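You operate a simulated robot arm through the tools that you are given. There is no shell and no other tool.

The job below is to be done with a simulated robot arm. You get a single attempt, and the scene is never put back.

JOB
Pot up the pink plug from the three-cell tray and fill round it with soil.
Fine: raise the plugs with the yellow switch and lower them again; plant in the carriage pot; two fills; end with the carriage at LOAD; leave the spare plugs and the other starter pots. Where these are worked on the way, their far stop is far enough and under half their travel is too little: yellow switch.

It is judged by the outcome, as a careful person would: the job done as asked, and still so three seconds after it is handed in. It fails if anything else is knocked over, pushed out of place, dropped, spilled or broken.

ROBOT AND FRAMES
A 6-joint arm with a two-finger gripper, fixed in place. Base frame: the origin is at the foot of the arm, x ahead of it, y to its left, z up; the work surface is at about z = 75. Units: cm, degrees, N and s.
Its first joint turns from -166.0 to 166.0 degrees. Payload 1.71 kg.
The tool frame sits at the grasp point between the pads (the TCP): z along the fingers, y along the line on which they close. The tips reach 2 cm beyond it. The gripper opens to 9.6 cm. The gripper's body begins 11.3 cm behind the TCP.
Orientation is told as [roll, pitch, yaw] about the base's x, y, z axes, in that order, counted from this pose: with the fingers straight down and closing along the base's y, the tool's x points along the base's -x, its y along +y and its z along -z.

CONTROLS
- The arm moves only by the tool play_rows. Its argument "plan" is a list of rows, each an object of numbers (a shift or turn left out is 0, a gripper value left out holds the last): "dx", "dy", "dz": the shift along the tool's x, y, z in cm; "wx", "wy", "wz": the turn, a rotation vector about the tool's x, y, z in degrees; "fingers": the opening, from 0 (shut) to 1 (fully open). In form: [{"dx": .., "dy": .., "dz": .., "wx": .., "wy": .., "wz": .., "fingers": ..}, ...]. A call has 1 to 20 rows; each row is the pose to reach, as a shift and turn from the pose commanded when the call began, along the tool's axes at that moment. Rows are played at 5 a second. More than 5 cm and 8.6 degrees between two rows, or a gripper value outside its range, and nothing of the call is played. A pose out of reach is approached as far as the arm can. The call stops where the force on the tool passes 40 N (or 10 N more than at its start, if that is more) or the arm is blocked; 0.2 s more then pass. The fingers move at their own pace (about 4.5 cm/s each) and stop on an object; they squeeze with about 33 N. The grip force told is the motor's: it shows also when the fingers shut on nothing. Time passes only in rows, and 0.2 s behind the last, so rows that repeat a pose let the fingers close. It gives the time, the measured TCP pose, the force on the tool (base axes), the opening and the grip force at its end, in the units of the frame above (readings bear some noise), with the torque about the TCP (base axes, N m) and any sound that the robot's microphone picked up.
- Cameras (640 x 400 px; columns grow to the right, rows downward): "scene" is fixed at [40.07, -49.97, 137.21]; the picture's right is [0.75, -0.67, 0.00], its down [-0.40, -0.45, -0.80] and it looks along [0.53, 0.60, -0.60] (base axes); focal length 347 px, centre (320, 200). "wrist" rides on the gripper at [6.6, 1.4, -14.5] in the tool frame; the picture's right is [-0.21, 0.98, 0.00], its down [-0.88, -0.18, -0.45] and it looks along [-0.44, -0.09, 0.90] (tool axes); focal length 275 px, centre (320, 200).
- snapshot(camera): a new picture of that camera. It takes no simulated time.
- move_column(by): slides the trunk up (or, below 0, down) by that many cm; the arm rides with it, the base frame stays. It gives what a move gives, with no picture.
- probe_pixels(camera, pixels): there is no depth. For up to 12 entries [column, row, z] of the newest picture of that camera ("zoom" is the newest enlarged one), the place [x, y] in the base frame at which the ray of that pixel passes the height z, good to about 0.3 cm. It takes no simulated time.
- inspect(camera, box): a new picture of the part [left, top, right, bottom] of that camera's present view, enlarged. It takes no simulated time.
- job_done(): hands the job in; it is judged then, once.

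Open the gripper and draw the arm clear of the work before you hand the job in, unless the task says otherwise.

The tools are called by a JSON object that holds its "name" and its "arguments". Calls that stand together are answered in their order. play_rows: Moves the arm, as the interface text tells. Its arguments: {"type":"object","properties":{"plan":{"type":"array"}},"required":["plan"]} The other tools are called the same way: move_column (by) slides the trunk up or down; snapshot (camera) takes a picture; probe_pixels (camera, pixels) gives the place at which the rays of pixels pass given heights; inspect (camera, box) takes an enlarged picture of a part of a camera's view; job_done () hands the job in.

At the start:

```text
time: 0.0
tcp_pos: [51.37, -16.85, 117.4]
tool_rot: [0.0, 0.1, 0.1]
contact_force: [0.3, 0.1, 0.3]
moment: [0.01, -0.02, -0.01]
gripper_width: 9.61
grasp_force: 0.1
trunk travel left (down, up): [-25.0, 14.0]
```

scene: 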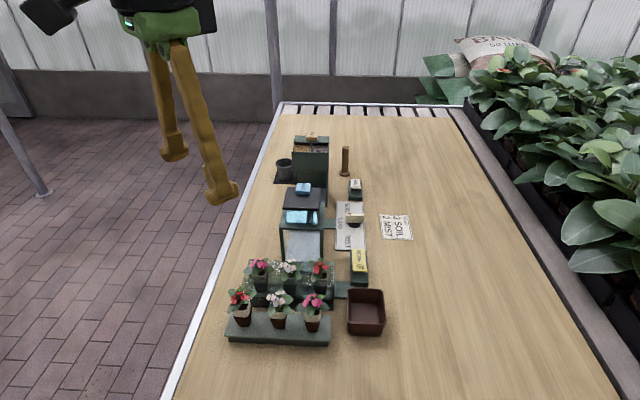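
wrist: 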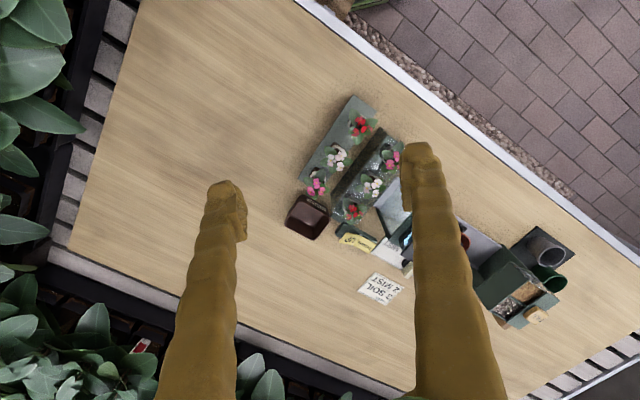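

The scene picture shows a small potting machine around (310,220) with plants at (280,300). I enlarge several parts to understand it.

{"name": "inspect", "arguments": {"camera": "scene", "box": [220, 240, 400, 352]}}

{"name": "inspect", "arguments": {"camera": "scene", "box": [260, 120, 420, 220]}}

{"name": "inspect", "arguments": {"camera": "scene", "box": [270, 180, 420, 274]}}

{"name": "inspect", "arguments": {"camera": "wrist", "box": [270, 80, 590, 330]}}

```text
3.56 times, centred on (310, 296) of scene
```

zoom: 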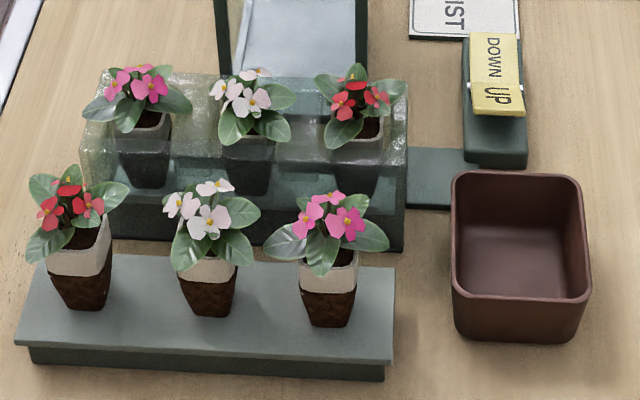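

```text
4.00 times, centred on (340, 170) of scene
```

zoom: 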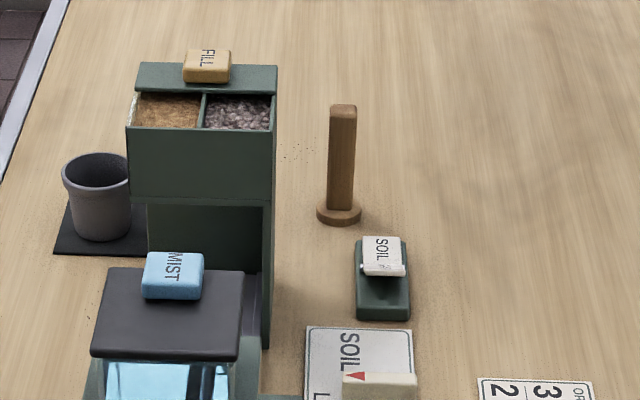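

```text
4.26 times, centred on (345, 227) of scene
```

zoom: 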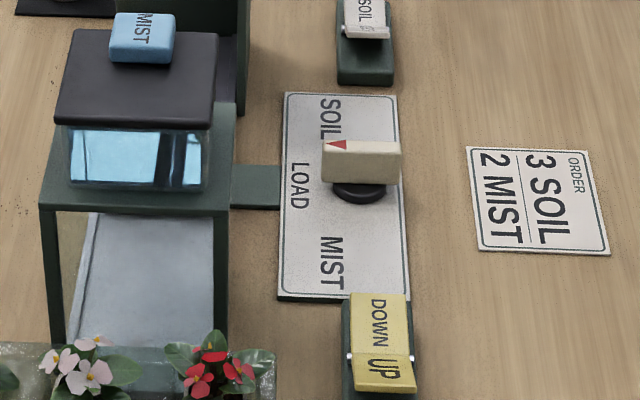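

```text
1.60 times, centred on (430, 205) of wrist
```

zoom: 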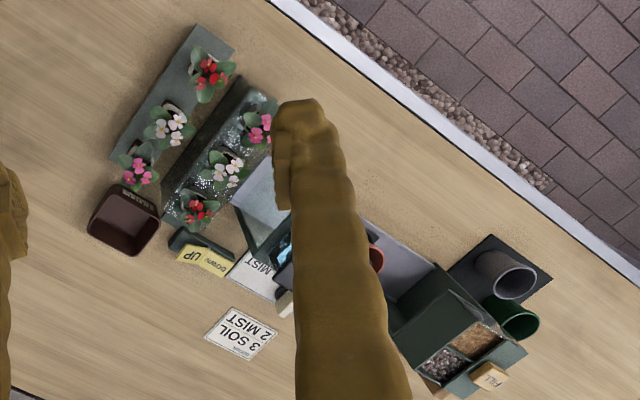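

The scene shows the machine parts; I probe key pixel positions at their guessed heights to map the layout.

{"name": "snapshot", "arguments": {"camera": "scene"}}

{"name": "probe_pixels", "arguments": {"camera": "scene", "pixels": [[260, 284, 80], [288, 286, 80], [321, 290, 80], [242, 318, 80], [278, 324, 80], [312, 325, 80], [359, 262, 78], [353, 217, 80], [355, 186, 78], [311, 136, 100], [303, 188, 92], [366, 310, 80]]}}

{"name": "probe_pixels", "arguments": {"camera": "scene", "pixels": [[286, 178, 75], [344, 175, 75], [300, 245, 75], [253, 305, 75], [332, 309, 75], [254, 262, 82], [334, 263, 82], [228, 338, 75], [330, 346, 75], [340, 248, 75], [340, 202, 75], [365, 249, 75]]}}

```text
taken
```

scene: 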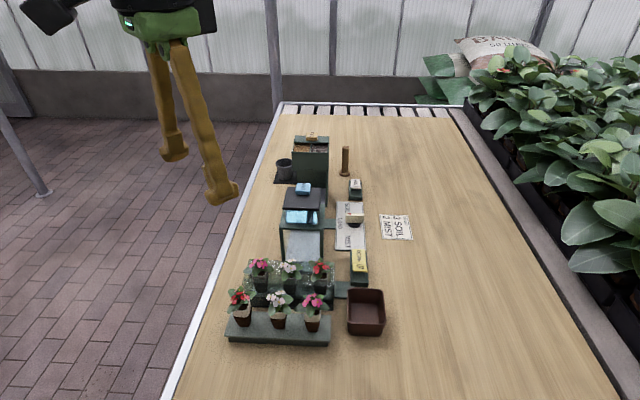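

```text
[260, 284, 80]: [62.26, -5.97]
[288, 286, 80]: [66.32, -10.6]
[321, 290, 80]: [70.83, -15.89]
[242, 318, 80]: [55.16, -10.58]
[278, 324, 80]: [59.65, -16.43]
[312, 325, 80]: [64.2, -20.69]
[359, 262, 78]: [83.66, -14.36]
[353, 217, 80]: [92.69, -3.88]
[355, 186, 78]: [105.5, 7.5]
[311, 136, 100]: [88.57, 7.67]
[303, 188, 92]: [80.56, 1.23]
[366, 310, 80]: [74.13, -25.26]
```

```text
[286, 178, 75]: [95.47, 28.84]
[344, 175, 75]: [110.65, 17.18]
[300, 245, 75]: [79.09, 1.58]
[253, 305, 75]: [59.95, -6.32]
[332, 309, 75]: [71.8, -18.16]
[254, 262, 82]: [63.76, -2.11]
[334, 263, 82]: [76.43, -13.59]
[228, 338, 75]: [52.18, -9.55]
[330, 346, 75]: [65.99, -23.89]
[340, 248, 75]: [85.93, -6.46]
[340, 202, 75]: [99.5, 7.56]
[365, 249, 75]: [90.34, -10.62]
```

The arm is well above everything; I shift it towards +x and +y with height held to look at the machine from above.

{"name": "play_rows", "arguments": {"plan": [{"dx": -4, "dy": 2}, {"dx": -8, "dy": 5}, {"dx": -12, "dy": 8}, {"dx": -14, "dy": 12}, {"dx": -14, "dy": 16}, {"dx": -14, "dy": 18}]}}

{"name": "snapshot", "arguments": {"camera": "wrist"}}

```text
time: 1.4
tcp_pos: [62.98, 1.19, 118.47]
tool_rot: [0.0, -1.1, -0.1]
contact_force: [-0.9, -0.8, 0.5]
moment: [0.0, -0.09, 0.01]
gripper_width: 9.6
grasp_force: 0.1
trunk travel left (down, up): [-25.0, 14.0]
```

```text
taken
```

wrist: 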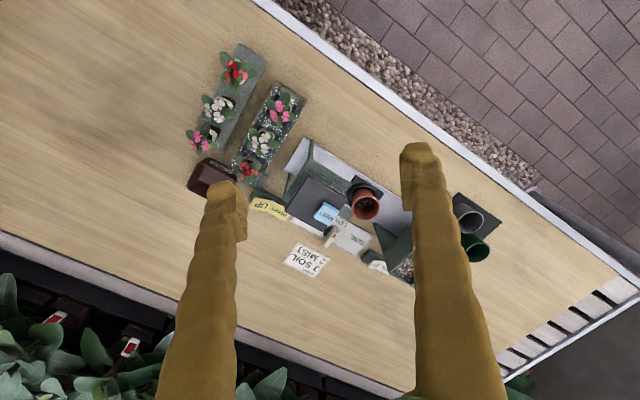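

The arm fell a little short at this height (62.98 instead of 65.4). I inspect the wrist view around the machine (290–490, 130–290).

{"name": "inspect", "arguments": {"camera": "wrist", "box": [230, 130, 430, 255]}}

{"name": "inspect", "arguments": {"camera": "wrist", "box": [320, 180, 520, 305]}}

{"name": "inspect", "arguments": {"camera": "wrist", "box": [170, 40, 330, 240]}}

```text
3.20 times, centred on (330, 192) of wrist
```

zoom: 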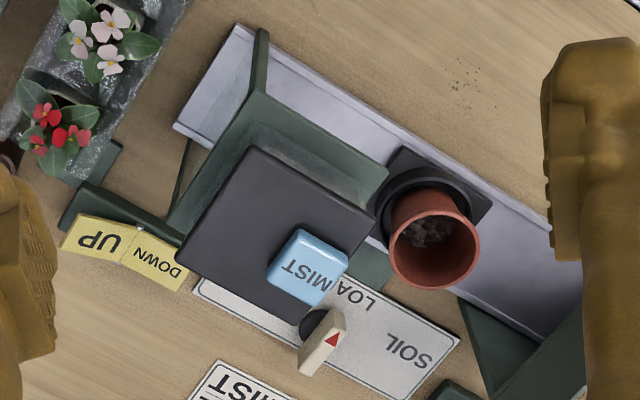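

```text
3.20 times, centred on (420, 242) of wrist
```

zoom: 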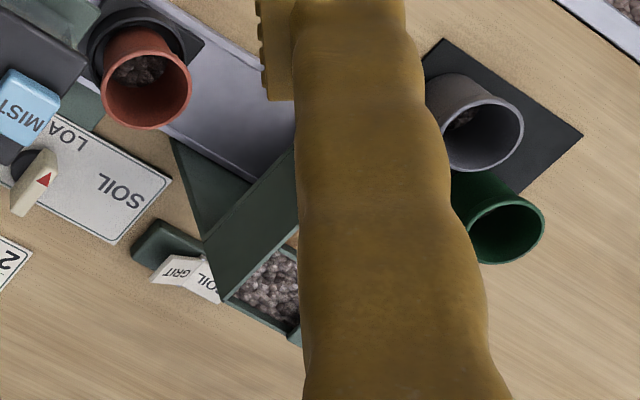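

```text
2.00 times, centred on (250, 140) of wrist
```

zoom: 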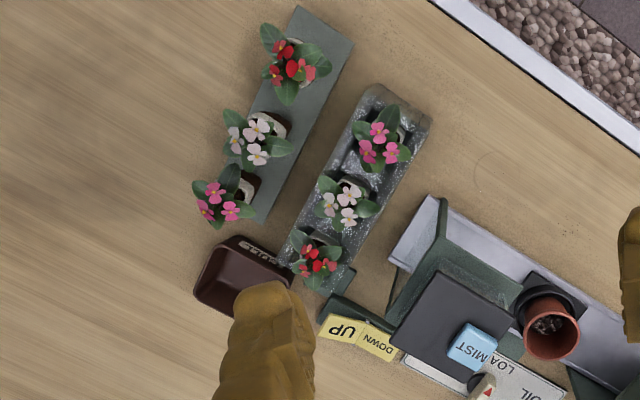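

The wrist view shows the terracotta carriage pot at (465,250 zoom) at LOAD with grit in it, and a SOIL/GRIT rocker. I raise the trunk to get more reach up high.

{"name": "move_column", "arguments": {"by": 14}}

{"name": "snapshot", "arguments": {"camera": "wrist"}}

```text
time: 3.1
tcp_pos: [63.39, 1.08, 132.12]
tool_rot: [0.0, -0.8, 0.0]
contact_force: [-0.9, -0.2, 0.1]
moment: [0.02, 0.01, 0.01]
gripper_width: 9.6
grasp_force: 0.0
trunk travel left (down, up): [-39.0, 0.0]
```

```text
taken
```

wrist: 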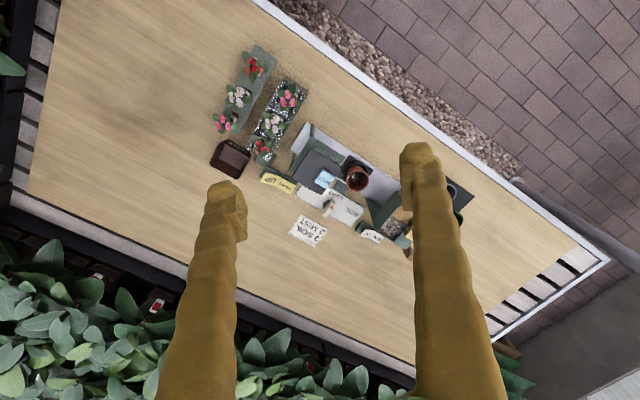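

From z=132, I descend about 20 cm and then go forward towards x=72 for a near view of the pots and rockers.

{"name": "play_rows", "arguments": {"plan": [{"dz": 5}, {"dz": 10}, {"dz": 15}, {"dz": 18}, {"dz": 18, "dx": -4}, {"dz": 18, "dx": -8}, {"dz": 18, "dx": -8}]}}

{"name": "snapshot", "arguments": {"camera": "wrist"}}

```text
time: 4.7
tcp_pos: [71.37, 0.96, 113.82]
tool_rot: [0.0, -0.8, 0.0]
contact_force: [-0.4, -1.2, -0.4]
moment: [-0.02, 0.0, 0.0]
gripper_width: 9.61
grasp_force: 0.1
trunk travel left (down, up): [-39.0, 0.0]
```

```text
taken
```

wrist: 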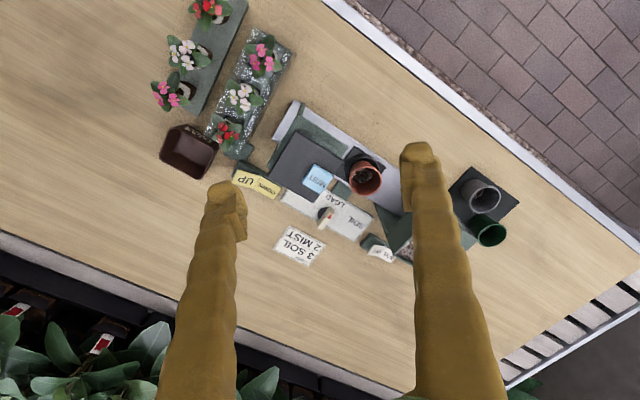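

This view is wide; I probe key features in the wrist picture: pot rim (366,178), rockers, knob, button, flowers, brown box.

{"name": "probe_pixels", "arguments": {"camera": "wrist", "pixels": [[366, 177, 85], [319, 177, 92], [326, 216, 80], [380, 254, 79], [258, 185, 79], [262, 56, 84], [240, 97, 84], [228, 132, 84], [362, 165, 77], [172, 95, 84], [200, 155, 80], [480, 200, 80]]}}

{"name": "inspect", "arguments": {"camera": "wrist", "box": [225, 140, 425, 265]}}

{"name": "inspect", "arguments": {"camera": "wrist", "box": [140, 0, 300, 200]}}

```text
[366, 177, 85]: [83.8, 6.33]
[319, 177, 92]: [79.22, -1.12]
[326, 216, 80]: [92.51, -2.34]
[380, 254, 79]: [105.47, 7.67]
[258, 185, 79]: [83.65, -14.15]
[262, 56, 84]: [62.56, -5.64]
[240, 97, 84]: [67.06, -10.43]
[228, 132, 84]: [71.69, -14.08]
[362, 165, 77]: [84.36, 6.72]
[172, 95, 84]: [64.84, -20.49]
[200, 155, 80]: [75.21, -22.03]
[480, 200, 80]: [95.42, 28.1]
```

```text
3.20 times, centred on (325, 202) of wrist
```

zoom: 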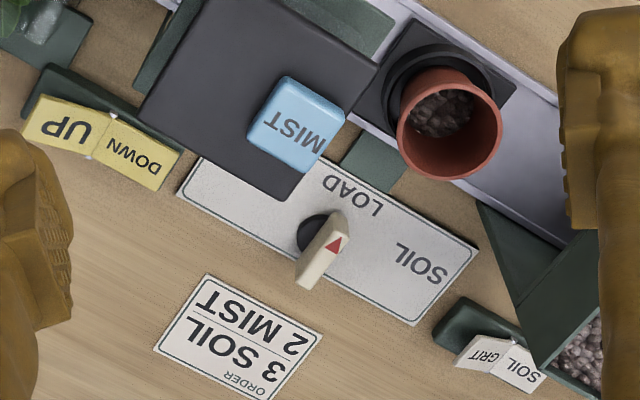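

```text
2.00 times, centred on (220, 100) of wrist
```

zoom: 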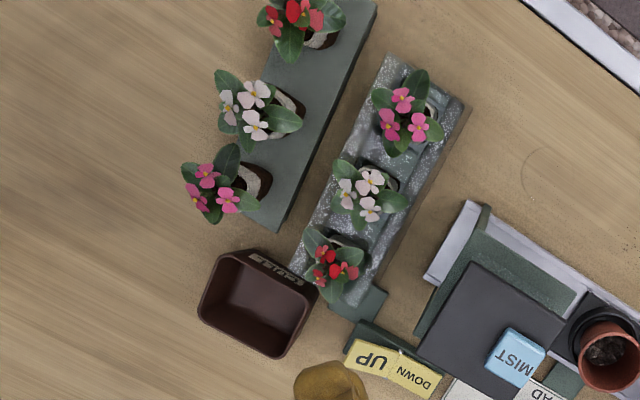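

Both views agree on the places (yellow switch ≈(83.7,-14.2), knob ≈(92.5,-3), soil rocker ≈(105.5,7.6), pot ≈(84,6.5)). I move to (72,-14,97) to look at the yellow switch close up.

{"name": "play_rows", "arguments": {"plan": [{"dy": -5}, {"dy": -10}, {"dy": -15}, {"dy": -15, "dz": 4}, {"dy": -15, "dz": 8}, {"dy": -15, "dz": 12}, {"dy": -15, "dz": 16}, {"dy": -15, "dz": 16}]}}

{"name": "snapshot", "arguments": {"camera": "wrist"}}

{"name": "inspect", "arguments": {"camera": "wrist", "box": [240, 100, 440, 225]}}

```text
time: 6.5
tcp_pos: [72.1, -13.78, 98.24]
tool_rot: [0.0, -0.9, 0.0]
contact_force: [-0.2, 0.3, -0.1]
moment: [-0.01, 0.05, -0.01]
gripper_width: 9.6
grasp_force: 0.1
trunk travel left (down, up): [-39.0, 0.0]
```

```text
taken
```

wrist: 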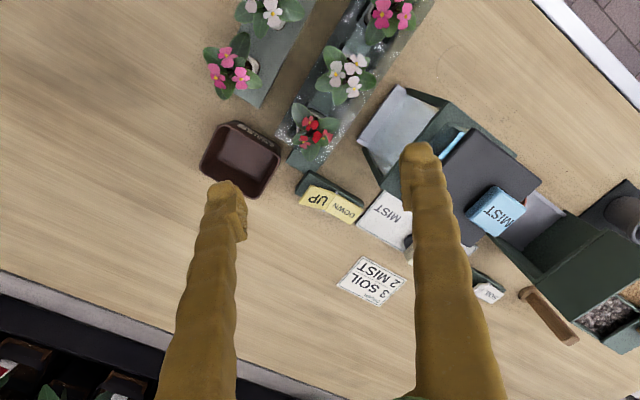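

```text
3.20 times, centred on (340, 162) of wrist
```

zoom: 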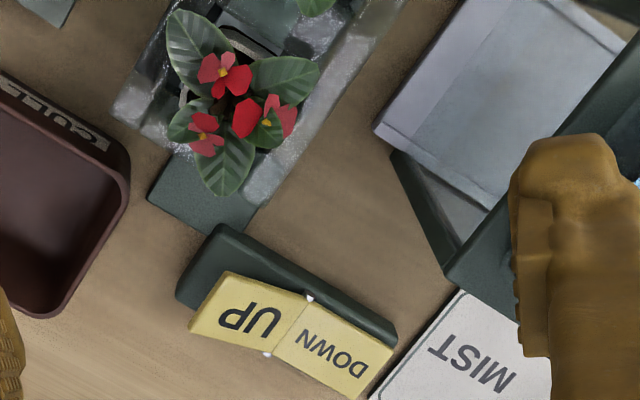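

UP half is raised and DOWN is pressed. I probe the switch ends and pivot in the zoom for exact placing.

{"name": "probe_pixels", "arguments": {"camera": "zoom", "pixels": [[208, 302, 80], [289, 325, 79], [372, 370, 78], [240, 318, 80], [215, 225, 76.5], [398, 335, 76.5]]}}

{"name": "inspect", "arguments": {"camera": "scene", "box": [330, 240, 390, 300]}}

{"name": "inspect", "arguments": {"camera": "scene", "box": [330, 170, 380, 210]}}

```text
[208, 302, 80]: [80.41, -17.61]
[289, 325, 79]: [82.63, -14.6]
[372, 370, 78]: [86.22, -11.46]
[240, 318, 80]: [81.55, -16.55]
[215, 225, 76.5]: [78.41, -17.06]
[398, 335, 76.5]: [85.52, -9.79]
```

```text
6.67 times, centred on (360, 270) of scene
```

zoom: 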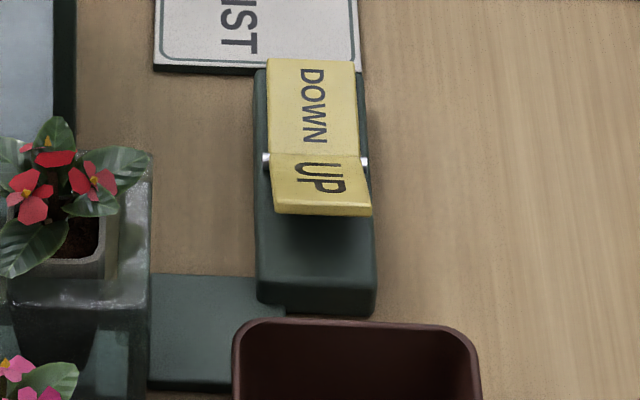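

```text
10.00 times, centred on (355, 190) of scene
```

zoom: 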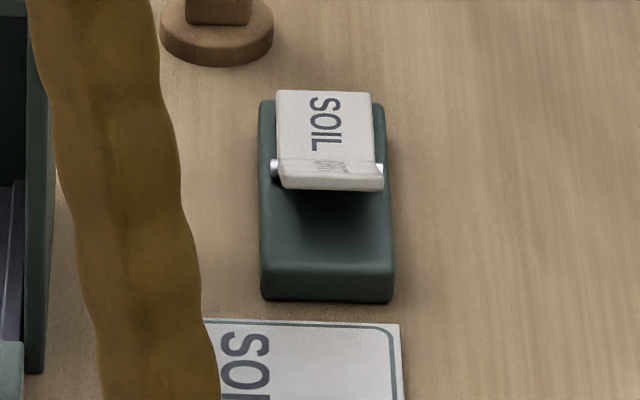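

Shadows show UP end of yellow and GRIT end of the white rocker are raised, so SOIL is already chosen. I triangulate the yellow UP edge's height from both cameras.

{"name": "probe_pixels", "arguments": {"camera": "scene", "pixels": [[360.3, 271.2, 79], [360.3, 271.2, 80], [360.3, 271.2, 81], [360.3, 271.2, 82], [359.4, 264.3, 78], [359.4, 264.3, 79], [359.4, 264.3, 80]]}}

{"name": "probe_pixels", "arguments": {"camera": "wrist", "pixels": [[305, 193.9, 79], [305, 193.9, 80], [305, 193.9, 81], [305, 193.9, 82], [330.3, 201, 78], [330.3, 201, 79], [330.3, 201, 80]]}}

```text
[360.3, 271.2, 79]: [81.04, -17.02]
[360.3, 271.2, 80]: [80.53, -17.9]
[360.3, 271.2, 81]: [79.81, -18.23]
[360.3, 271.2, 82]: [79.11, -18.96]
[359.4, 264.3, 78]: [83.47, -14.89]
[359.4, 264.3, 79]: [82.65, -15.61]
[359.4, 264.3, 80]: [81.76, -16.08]
```

```text
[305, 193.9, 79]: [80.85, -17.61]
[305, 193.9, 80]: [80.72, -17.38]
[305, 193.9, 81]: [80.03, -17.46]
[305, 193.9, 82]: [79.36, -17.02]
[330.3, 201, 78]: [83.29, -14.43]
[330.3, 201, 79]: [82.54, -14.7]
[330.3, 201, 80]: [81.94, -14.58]
```

I take UP edge ≈(80.8,-17.3,79.5). I close the fingers, go above (81.5,-16.8) and descend to just above it.

{"name": "play_rows", "arguments": {"plan": [{"dx": -4, "dy": -1.5, "fingers": 0}, {"dx": -8, "dy": -3}, {"dx": -9.3, "dy": -3}, {"dx": -9.3, "dy": -3, "dz": 4}, {"dx": -9.3, "dy": -3, "dz": 8}, {"dx": -9.3, "dy": -3, "dz": 12}, {"dx": -9.3, "dy": -3, "dz": 12}, {"dx": -9.3, "dy": -3, "dz": 12}]}}

{"name": "inspect", "arguments": {"camera": "scene", "box": [310, 220, 400, 300]}}

{"name": "snapshot", "arguments": {"camera": "wrist"}}

```text
time: 8.3
tcp_pos: [81.49, -16.99, 86.24]
tool_rot: [0.0, -0.8, 0.0]
contact_force: [-0.6, 0.0, -0.2]
moment: [0.04, -0.01, 0.01]
gripper_width: 0.0
grasp_force: 29.7
trunk travel left (down, up): [-39.0, 0.0]
```

```text
5.00 times, centred on (355, 260) of scene
```

zoom: 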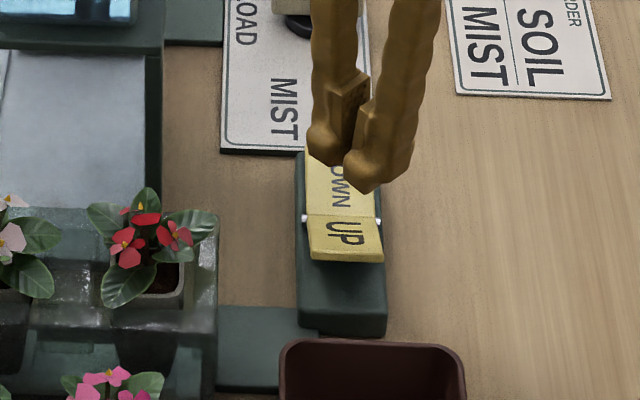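

```text
taken
```

wrist: 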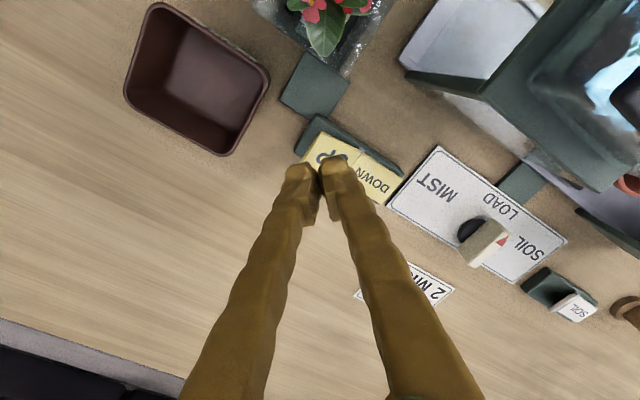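

The tips hang just over the UP edge. I shift 0.4 cm inward and press down in small steps.

{"name": "play_rows", "arguments": {"plan": [{"dx": -0.4, "dy": 0.4}, {"dx": -0.4, "dy": 0.4, "dz": 2}, {"dx": -0.4, "dy": 0.4, "dz": 4}, {"dx": -0.4, "dy": 0.4, "dz": 5}, {"dx": -0.4, "dy": 0.4, "dz": 5.5}, {"dx": -0.4, "dy": 0.4, "dz": 6}, {"dx": -0.4, "dy": 0.4, "dz": 6.5}, {"dx": -0.4, "dy": 0.4, "dz": 7}]}}

{"name": "inspect", "arguments": {"camera": "scene", "box": [230, 220, 400, 330]}}

```text
time: 10.1
tcp_pos: [81.91, -16.48, 79.33]
tool_rot: [0.1, -0.8, 0.0]
contact_force: [1.3, 0.1, 9.5]
moment: [0.0, 0.02, -0.04]
gripper_width: 0.59
grasp_force: 29.3
trunk travel left (down, up): [-39.0, 0.0]
```

```text
3.64 times, centred on (315, 275) of scene
```

zoom: 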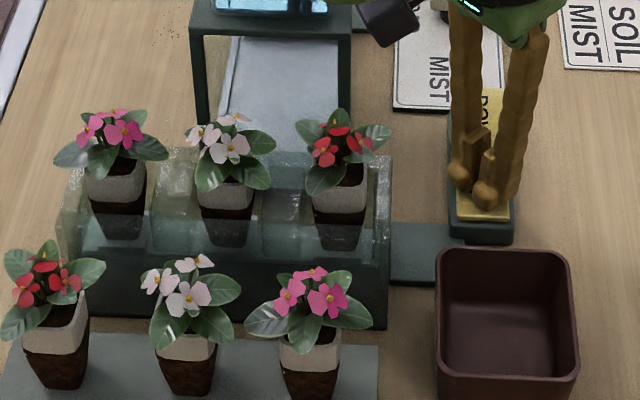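

The plugs have risen in the tray. I press a little further to make sure of the stop, then rise off.

{"name": "play_rows", "arguments": {"plan": [{"dz": 0.3}, {"dz": 0.6}, {"dz": 0.6}, {"dz": -3}, {"dz": -7}, {"dz": -12}, {"dz": -17}, {"dz": -21}]}}

{"name": "inspect", "arguments": {"camera": "scene", "box": [230, 220, 400, 330]}}

{"name": "snapshot", "arguments": {"camera": "wrist"}}

```text
time: 10.5
tcp_pos: [80.62, -16.4, 80.59]
tool_rot: [-0.1, -1.9, 0.1]
contact_force: [-1.1, -0.4, 0.5]
moment: [-0.03, -0.08, 0.04]
gripper_width: 0.0
grasp_force: 29.1
trunk travel left (down, up): [-39.0, 0.0]
stopped in row 2: the force on the tool passed its limit at 47 N (the readings are from after the stop); the commanded pose is now the measured one
```

```text
3.64 times, centred on (315, 275) of scene
```

zoom: 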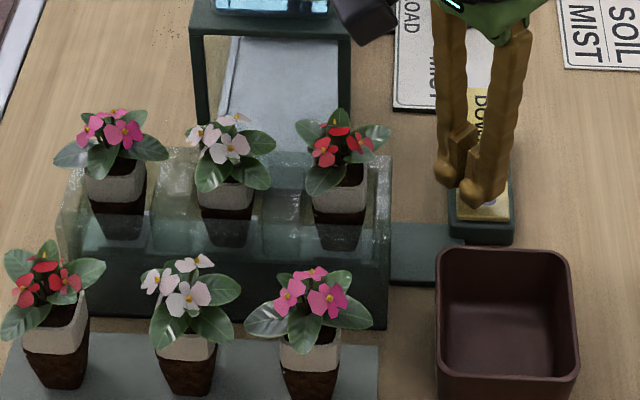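

```text
taken
```

wrist: 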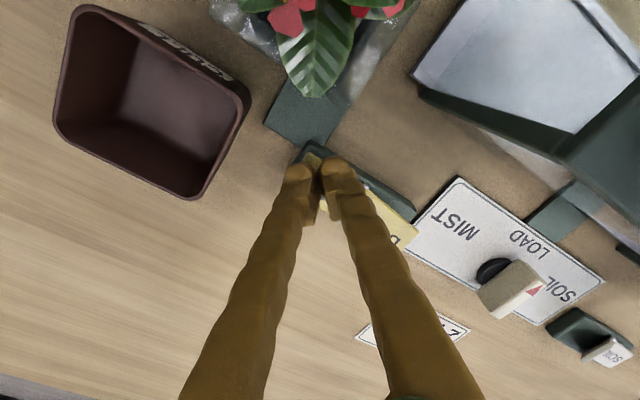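

The switch hit its stop (47 N) and the plugs stay up. I rise clear and move back for a view of the raised pink plug at (62.5,-5.6).

{"name": "play_rows", "arguments": {"plan": [{"dz": -4}, {"dz": -8}, {"dz": -13}, {"dz": -18}, {"dz": -22}, {"dz": -24, "dx": 4}, {"dz": -24, "dx": 8, "fingers": 1}, {"dz": -24, "dx": 12}, {"dz": -24, "dx": 16}, {"dz": -24, "dx": 20}, {"dz": -24, "dx": 24}]}}

{"name": "snapshot", "arguments": {"camera": "wrist"}}

{"name": "inspect", "arguments": {"camera": "scene", "box": [235, 250, 345, 320]}}

{"name": "inspect", "arguments": {"camera": "scene", "box": [330, 240, 390, 300]}}

```text
time: 12.9
tcp_pos: [56.4, -16.36, 103.73]
tool_rot: [-0.1, -1.6, 0.0]
contact_force: [0.9, -0.5, -0.4]
moment: [0.02, -0.01, -0.02]
gripper_width: 9.58
grasp_force: 0.2
trunk travel left (down, up): [-39.0, 0.0]
```

```text
taken
```

wrist: 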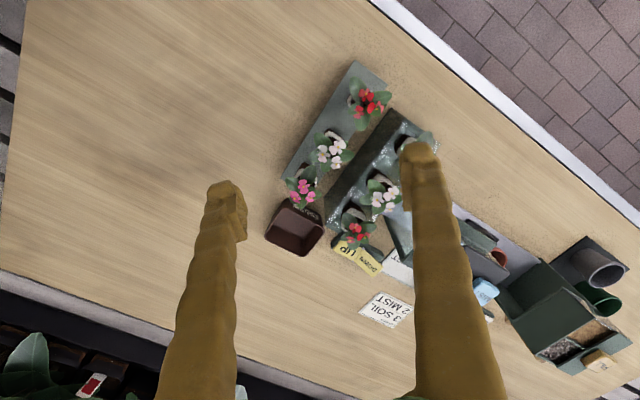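

```text
5.71 times, centred on (290, 285) of scene
```

zoom: 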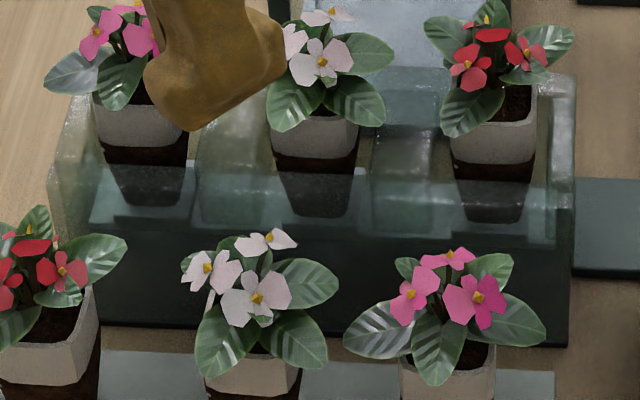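

```text
6.67 times, centred on (360, 270) of scene
```

zoom: 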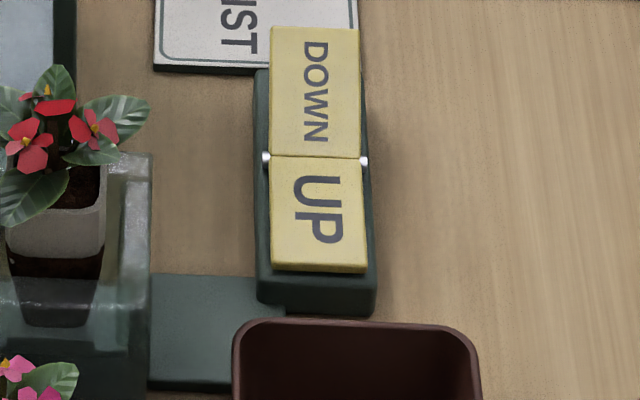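

The switch is fully at UP. Now I turn the tool to yaw −45° (machine axes) high up to look at the pink plug in the tray unobstructed.

{"name": "play_rows", "arguments": {"plan": [{"wz": 8, "dy": 2}, {"wz": 16, "dy": 4}, {"wz": 24, "dy": 5}, {"wz": 32, "dy": 6}, {"wz": 40, "dy": 7}, {"wz": 46, "dy": 8}, {"wz": 46, "dy": 8}]}}

{"name": "snapshot", "arguments": {"camera": "wrist"}}

```text
time: 14.5
tcp_pos: [56.17, -8.53, 103.62]
tool_rot: [1.2, -1.4, -46.0]
contact_force: [0.6, -0.1, 0.4]
moment: [-0.03, 0.0, 0.01]
gripper_width: 9.6
grasp_force: 0.0
trunk travel left (down, up): [-39.0, 0.0]
```

```text
taken
```

wrist: 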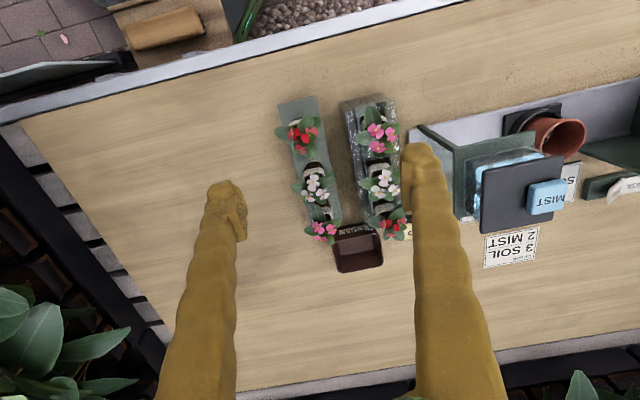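

The view is now aligned; I enlarge the pink plug around (377,130) and the pot around (550,135).

{"name": "inspect", "arguments": {"camera": "wrist", "box": [325, 85, 425, 148]}}

{"name": "probe_pixels", "arguments": {"camera": "wrist", "pixels": [[377, 128, 87], [381, 185, 87], [390, 228, 87], [340, 103, 81], [393, 100, 81], [376, 148, 85], [378, 205, 85]]}}

{"name": "inspect", "arguments": {"camera": "wrist", "box": [440, 70, 640, 220]}}

```text
6.35 times, centred on (375, 116) of wrist
```

zoom: 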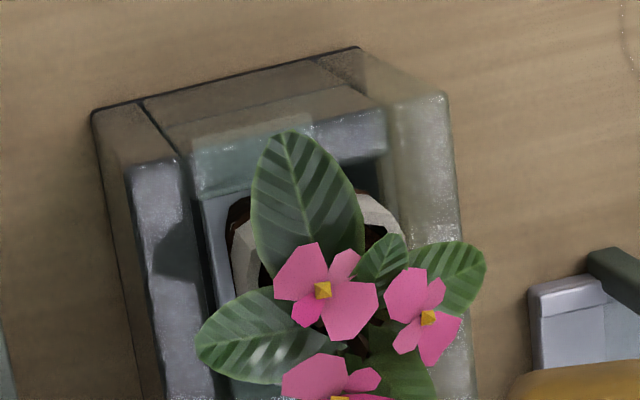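

```text
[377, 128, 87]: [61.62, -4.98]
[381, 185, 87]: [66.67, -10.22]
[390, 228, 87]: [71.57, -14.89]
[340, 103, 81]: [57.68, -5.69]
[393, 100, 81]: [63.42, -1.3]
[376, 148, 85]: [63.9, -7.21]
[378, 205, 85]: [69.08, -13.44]
```

```text
2.67 times, centred on (540, 145) of wrist
```

zoom: 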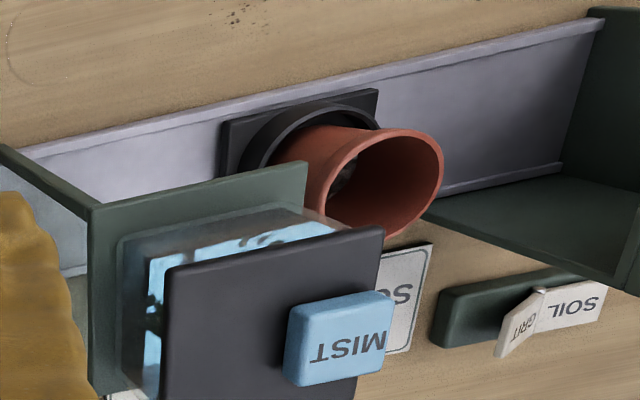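

SOIL side of the white rocker is down, good. I come closer to the pink plug (TCP ≈ (59,-1,97)) and square up the tool's slight tilt.

{"name": "play_rows", "arguments": {"plan": [{"dx": 1, "dy": 3, "dz": 2, "wx": 1.3, "wy": 1.25, "wz": -1.5}, {"dx": 2, "dy": 5, "dz": 4, "wx": 1.3, "wy": 1.25, "wz": -1.5}, {"dx": 3.3, "dy": 7.2, "dz": 6.6, "wx": 1.3, "wy": 1.25, "wz": -1.5}, {"dx": 3.3, "dy": 7.2, "dz": 6.6, "wx": 1.3, "wy": 1.25, "wz": -1.5}]}}

{"name": "snapshot", "arguments": {"camera": "wrist"}}

{"name": "inspect", "arguments": {"camera": "scene", "box": [230, 240, 340, 320]}}

```text
time: 15.5
tcp_pos: [59.38, -1.19, 97.17]
tool_rot: [-0.2, 0.1, -44.5]
contact_force: [0.7, 0.1, 0.8]
moment: [-0.04, 0.05, 0.04]
gripper_width: 9.58
grasp_force: 0.0
trunk travel left (down, up): [-39.0, 0.0]
```

```text
taken
```

wrist: 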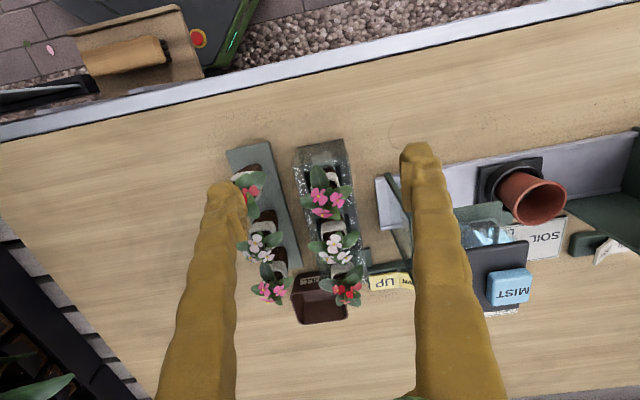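

```text
5.00 times, centred on (285, 280) of scene
```

zoom: 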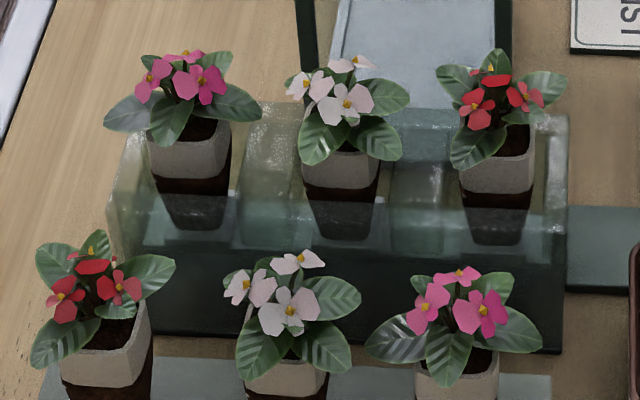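

I enlarge the wrist view around the pink plug (328,195) for triangulation.

{"name": "inspect", "arguments": {"camera": "wrist", "box": [280, 130, 376, 230]}}

{"name": "inspect", "arguments": {"camera": "scene", "box": [240, 245, 290, 290]}}

```text
4.00 times, centred on (328, 180) of wrist
```

zoom: 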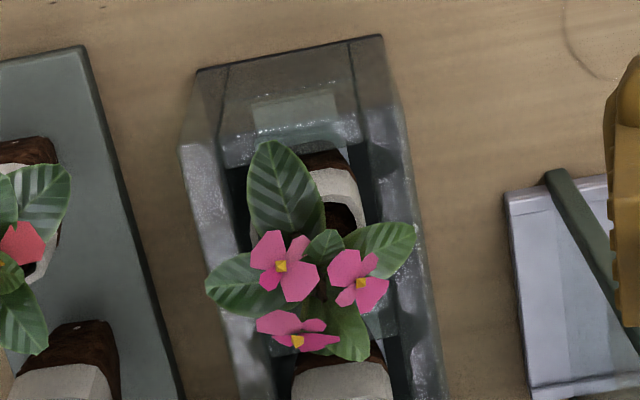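

```text
8.89 times, centred on (265, 268) of scene
```

zoom: 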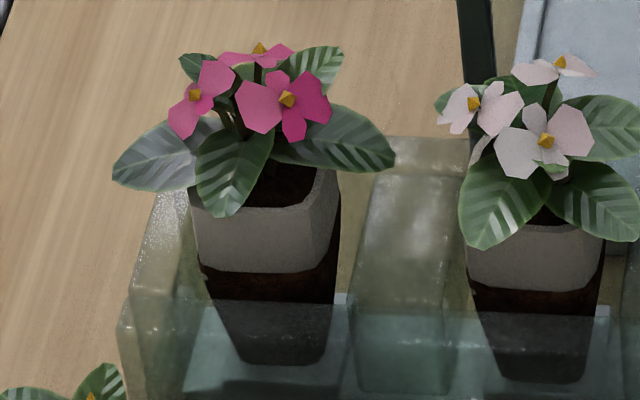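

I probe the three flower centres and band corners at several heights in both views to find the plug's true location and height.

{"name": "probe_pixels", "arguments": {"camera": "scene", "pixels": [[250.8, 256.2, 86], [250.8, 256.2, 90], [261.3, 256.6, 86], [261.3, 256.6, 90], [258.1, 250.9, 86], [258.1, 250.9, 90], [251.5, 275.6, 80], [251.5, 275.6, 84], [263.9, 276.4, 80], [263.9, 276.4, 84], [267, 264.6, 83], [267, 264.6, 87]]}}

{"name": "probe_pixels", "arguments": {"camera": "wrist", "pixels": [[318.25, 196.5, 86], [318.25, 196.5, 90], [322.25, 215.25, 86], [322.25, 215.25, 90], [338.25, 201, 86], [338.25, 201, 90], [332, 173.5, 82], [332, 173.5, 86], [339.5, 182, 82], [339.5, 182, 86], [322, 168, 80], [322, 168, 84]]}}

```text
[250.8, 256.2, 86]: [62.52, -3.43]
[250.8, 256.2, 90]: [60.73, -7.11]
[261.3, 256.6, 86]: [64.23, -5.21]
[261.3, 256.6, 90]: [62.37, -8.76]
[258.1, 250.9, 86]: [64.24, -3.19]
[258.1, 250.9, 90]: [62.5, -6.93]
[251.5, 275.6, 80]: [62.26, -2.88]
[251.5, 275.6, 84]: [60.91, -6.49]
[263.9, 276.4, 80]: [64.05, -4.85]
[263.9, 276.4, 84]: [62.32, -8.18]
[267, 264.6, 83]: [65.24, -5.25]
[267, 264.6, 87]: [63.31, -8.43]
```

```text
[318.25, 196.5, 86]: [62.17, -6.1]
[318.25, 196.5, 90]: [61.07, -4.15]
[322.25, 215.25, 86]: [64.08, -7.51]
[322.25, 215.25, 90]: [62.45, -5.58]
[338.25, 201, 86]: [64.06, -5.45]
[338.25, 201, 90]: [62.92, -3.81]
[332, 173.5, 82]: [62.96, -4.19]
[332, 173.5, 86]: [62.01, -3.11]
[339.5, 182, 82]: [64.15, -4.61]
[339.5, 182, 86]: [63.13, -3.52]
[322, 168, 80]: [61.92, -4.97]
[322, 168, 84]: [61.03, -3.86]
```

Flower heads are near z≈87.8 around (62.9,-5.5). I zoom further on the band in the wrist picture to fix the plug's body centre.

{"name": "inspect", "arguments": {"camera": "wrist", "box": [300, 150, 360, 200]}}

{"name": "inspect", "arguments": {"camera": "wrist", "box": [305, 200, 375, 260]}}

```text
8.00 times, centred on (330, 175) of wrist
```

zoom: 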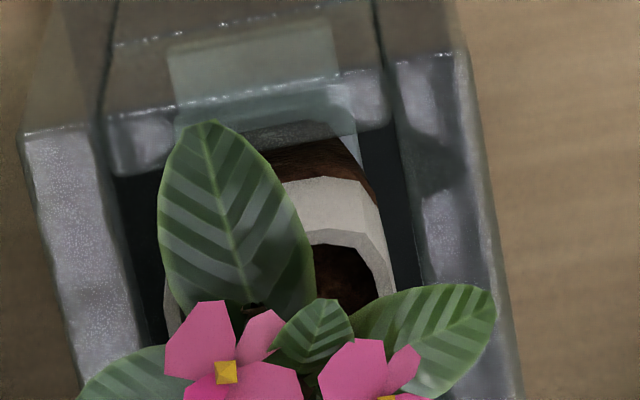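

```text
6.67 times, centred on (340, 230) of wrist
```

zoom: 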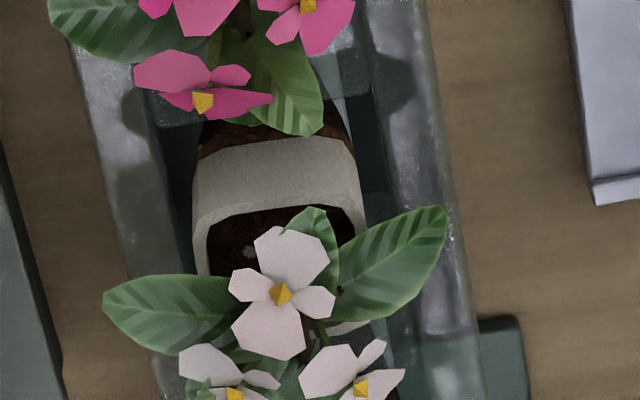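

I probe the white plug's rim edges and the pink rim's visible edges at z≈84.5 to get the body positions.

{"name": "probe_pixels", "arguments": {"camera": "wrist", "pixels": [[333.7, 230.45, 84.5], [320.96, 236, 84.5], [346.9, 236, 84.5], [338.75, 185.6, 84.5], [331.25, 178.5, 84.5], [333.7, 230.45, 83.5], [338.75, 185.6, 83.5], [331.25, 178.5, 83.5]]}}

{"name": "probe_pixels", "arguments": {"camera": "scene", "pixels": [[250.4, 268, 84.5], [264.6, 268.5, 84.5], [266.9, 264.5, 84.5], [250.4, 268, 83.5], [264.6, 268.5, 83.5], [266.9, 264.5, 83.5]]}}

```text
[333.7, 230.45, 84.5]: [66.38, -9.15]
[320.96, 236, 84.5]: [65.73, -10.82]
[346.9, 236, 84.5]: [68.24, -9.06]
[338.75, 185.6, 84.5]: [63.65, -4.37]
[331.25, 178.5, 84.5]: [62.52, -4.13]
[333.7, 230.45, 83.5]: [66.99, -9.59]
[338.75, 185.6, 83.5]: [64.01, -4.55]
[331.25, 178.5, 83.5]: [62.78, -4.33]
```

```text
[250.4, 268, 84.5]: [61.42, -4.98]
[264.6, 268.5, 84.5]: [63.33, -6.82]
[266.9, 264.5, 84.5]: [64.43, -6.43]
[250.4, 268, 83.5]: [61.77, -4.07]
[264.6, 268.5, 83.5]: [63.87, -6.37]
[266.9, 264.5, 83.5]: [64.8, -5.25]
```

Pink body ≈(62.5,-5.6), rim z≈85. I triangulate the tray wall's top corners to learn how deep the fingers may go.

{"name": "probe_pixels", "arguments": {"camera": "scene", "pixels": [[241.9, 282.6, 81], [241.9, 282.6, 82], [241.9, 282.6, 83], [247, 266.9, 81], [247, 266.9, 82], [247, 266.9, 83]]}}

{"name": "probe_pixels", "arguments": {"camera": "wrist", "pixels": [[293, 166.75, 81], [293, 166.75, 82], [293, 166.75, 83], [348, 162.5, 81], [348, 162.5, 82], [348, 162.5, 83], [297, 147.5, 75], [343.5, 139, 75]]}}

{"name": "inspect", "arguments": {"camera": "scene", "box": [235, 255, 285, 310]}}

```text
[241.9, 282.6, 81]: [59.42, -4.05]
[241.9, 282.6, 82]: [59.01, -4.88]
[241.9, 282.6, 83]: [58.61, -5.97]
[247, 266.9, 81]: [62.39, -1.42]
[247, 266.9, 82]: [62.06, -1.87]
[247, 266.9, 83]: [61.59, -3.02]
```

```text
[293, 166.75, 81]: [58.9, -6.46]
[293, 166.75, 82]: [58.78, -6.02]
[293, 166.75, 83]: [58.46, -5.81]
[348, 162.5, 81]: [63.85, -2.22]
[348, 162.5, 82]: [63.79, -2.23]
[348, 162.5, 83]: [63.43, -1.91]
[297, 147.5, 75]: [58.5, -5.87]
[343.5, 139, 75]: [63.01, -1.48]
```

```text
7.27 times, centred on (260, 282) of scene
```

zoom: 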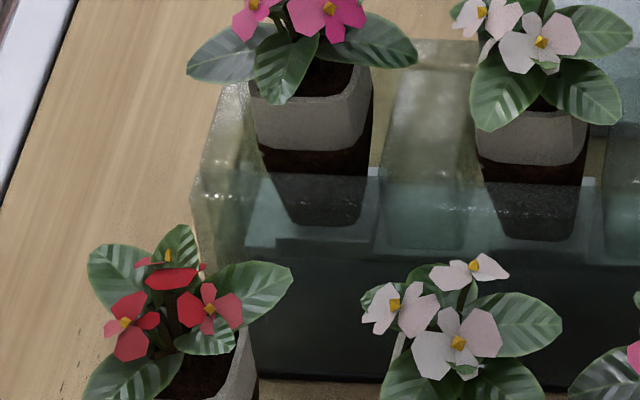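

Tray top is z≈82.8 and plug band ≈83–85. Now I probe the pot rim centre (537,198) at several heights to compare with the earlier view's ray.

{"name": "inspect", "arguments": {"camera": "wrist", "box": [460, 130, 620, 230]}}

{"name": "probe_pixels", "arguments": {"camera": "wrist", "pixels": [[537, 201, 82], [537, 201, 84], [537, 201, 86], [537, 201, 88]]}}

```text
4.00 times, centred on (540, 180) of wrist
```

zoom: 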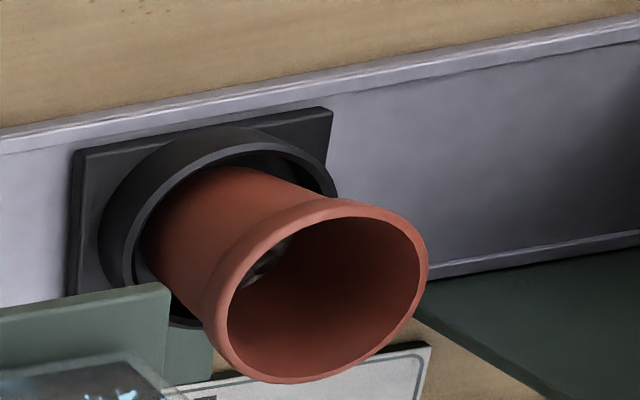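

```text
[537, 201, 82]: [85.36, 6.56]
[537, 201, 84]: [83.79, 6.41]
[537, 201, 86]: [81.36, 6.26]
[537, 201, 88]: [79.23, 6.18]
```

Pot rim ≈(83.7,6.4,84.3), inner width about 5 cm. I set the opening to 7 cm, move above the pink plug (62.4,-5.66), and lower to tips just above leaf level to check the alignment.

{"name": "play_rows", "arguments": {"plan": [{"dx": -2.7, "dy": -0.5, "fingers": 0.73}, {"dx": -5.31, "dy": -1.05}, {"dx": -5.31, "dy": -1.05, "dz": 3}, {"dx": -5.31, "dy": -1.05, "dz": 6}, {"dx": -5.31, "dy": -1.05, "dz": 7}, {"dx": -5.31, "dy": -1.05, "dz": 7}]}}

{"name": "snapshot", "arguments": {"camera": "wrist"}}

{"name": "inspect", "arguments": {"camera": "scene", "box": [220, 220, 330, 310]}}

```text
time: 16.9
tcp_pos: [62.2, -5.56, 90.19]
tool_rot: [0.0, 0.0, -44.4]
contact_force: [-0.5, 0.0, 0.1]
moment: [0.0, -0.01, 0.02]
gripper_width: 7.0
grasp_force: 0.0
trunk travel left (down, up): [-39.0, 0.0]
```

```text
taken
```

wrist: 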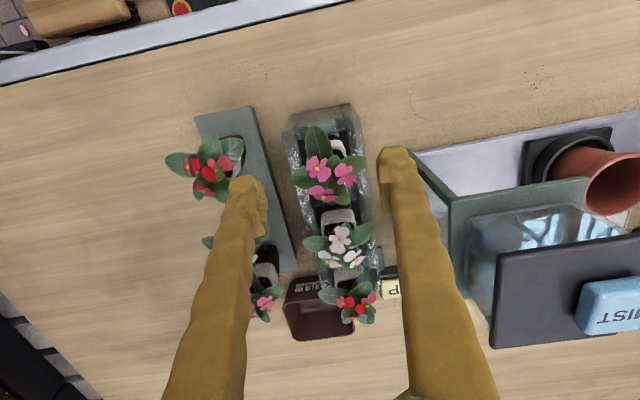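

```text
4.44 times, centred on (275, 265) of scene
```

zoom: 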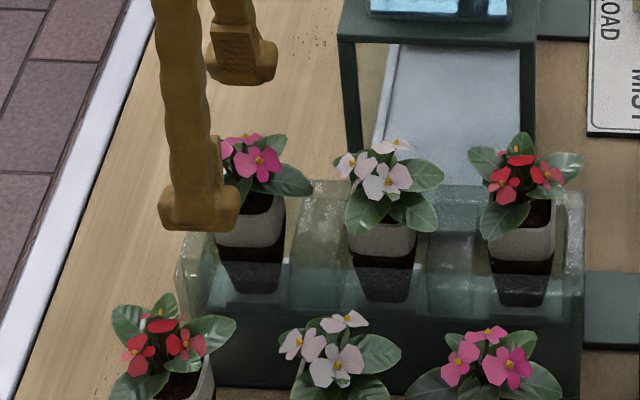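

TCP axis at rim level should appear near (320,163) in the wrist picture. I enlarge there to check the centring on the rim.

{"name": "inspect", "arguments": {"camera": "wrist", "box": [280, 120, 370, 210]}}

```text
4.44 times, centred on (325, 165) of wrist
```

zoom: 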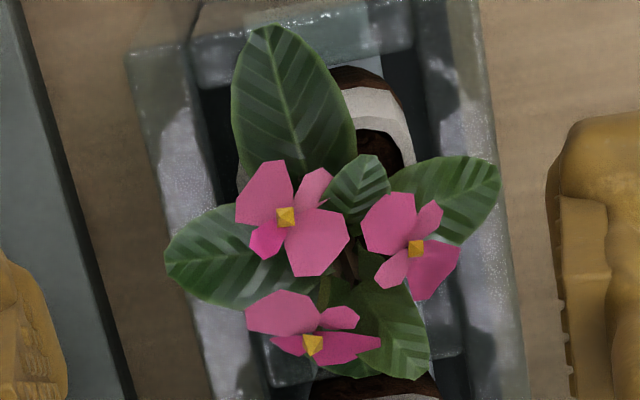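

The plug centre lies about 0.5 cm to the right (+tool y) of the tool axis. I correct that by 0.45 cm and descend to TCP z≈85.5.

{"name": "play_rows", "arguments": {"plan": [{"dy": 0.45}, {"dy": 0.45, "dz": 1.5}, {"dy": 0.45, "dz": 3}, {"dy": 0.45, "dz": 4}, {"dy": 0.45, "dz": 4.7}, {"dy": 0.45, "dz": 4.7}]}}

{"name": "snapshot", "arguments": {"camera": "wrist"}}

{"name": "inspect", "arguments": {"camera": "scene", "box": [220, 230, 330, 310]}}

```text
time: 18.3
tcp_pos: [62.59, -5.09, 85.44]
tool_rot: [-0.1, 0.0, -44.5]
contact_force: [0.3, 0.5, -0.3]
moment: [0.0, 0.01, -0.03]
gripper_width: 7.02
grasp_force: 0.0
trunk travel left (down, up): [-39.0, 0.0]
```

```text
taken
```

wrist: 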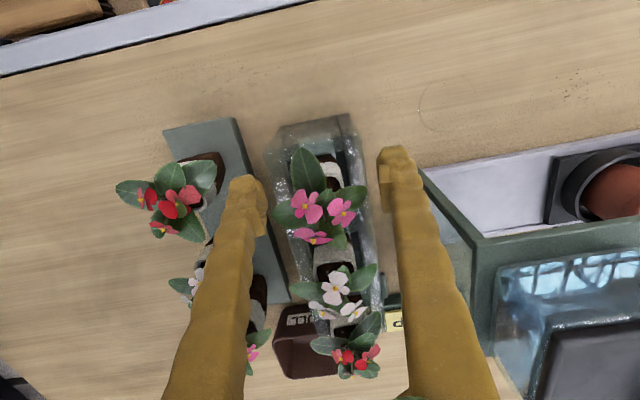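

```text
5.00 times, centred on (275, 270) of scene
```

zoom: 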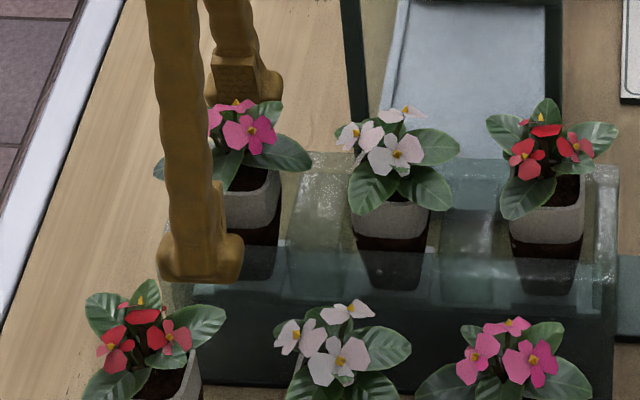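

In the scene view the fingers look about 0.7–0.9 cm left of the plug along the tray. I check in an enlarged wrist view.

{"name": "inspect", "arguments": {"camera": "wrist", "box": [230, 130, 430, 255]}}

{"name": "inspect", "arguments": {"camera": "scene", "box": [245, 240, 295, 295]}}

```text
3.20 times, centred on (330, 192) of wrist
```

zoom: 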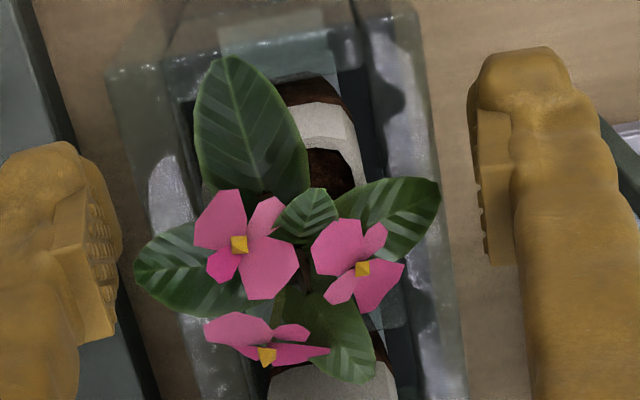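

```text
7.27 times, centred on (270, 268) of scene
```

zoom: 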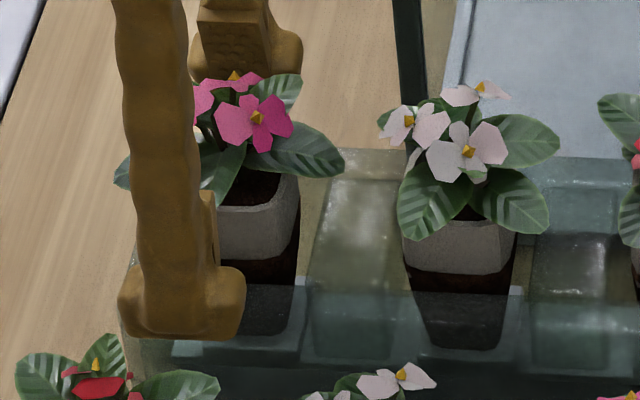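

The fingers are roughly 0.5 cm short along the tray axis; I shift by that (tool −x) and close on the band.

{"name": "play_rows", "arguments": {"plan": [{"dx": -0.5}, {"dx": -0.5}, {"dx": -0.5, "fingers": 0.5}, {"dx": -0.5, "fingers": 0.4}, {"dx": -0.5, "fingers": 0.4}]}}

{"name": "inspect", "arguments": {"camera": "wrist", "box": [230, 130, 430, 255]}}

{"name": "inspect", "arguments": {"camera": "scene", "box": [245, 240, 295, 295]}}

```text
time: 19.5
tcp_pos: [62.86, -5.63, 85.43]
tool_rot: [-0.2, 0.0, -44.5]
contact_force: [0.1, 0.8, -0.2]
moment: [-0.01, 0.01, -0.01]
gripper_width: 3.86
grasp_force: 0.1
trunk travel left (down, up): [-39.0, 0.0]
```

```text
3.20 times, centred on (330, 192) of wrist
```

zoom: 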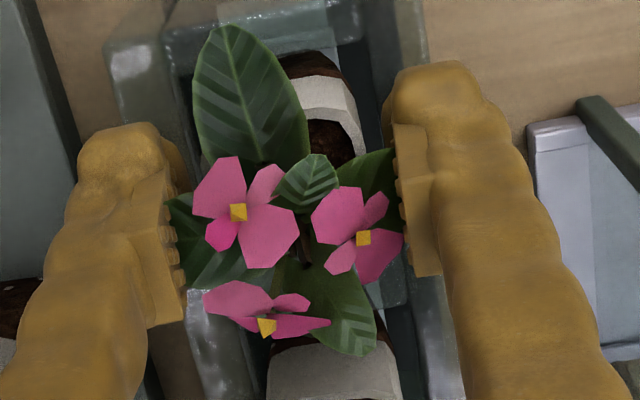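

```text
7.27 times, centred on (270, 268) of scene
```

zoom: 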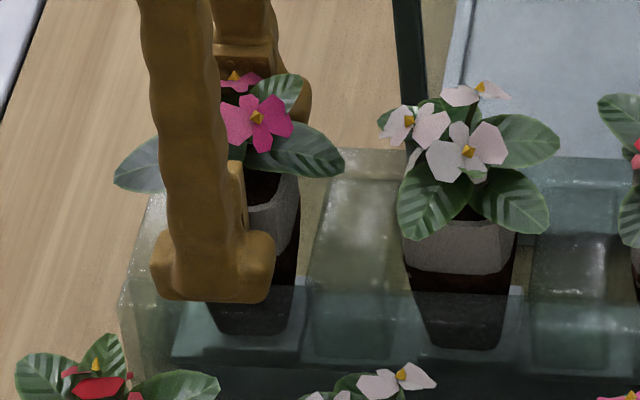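

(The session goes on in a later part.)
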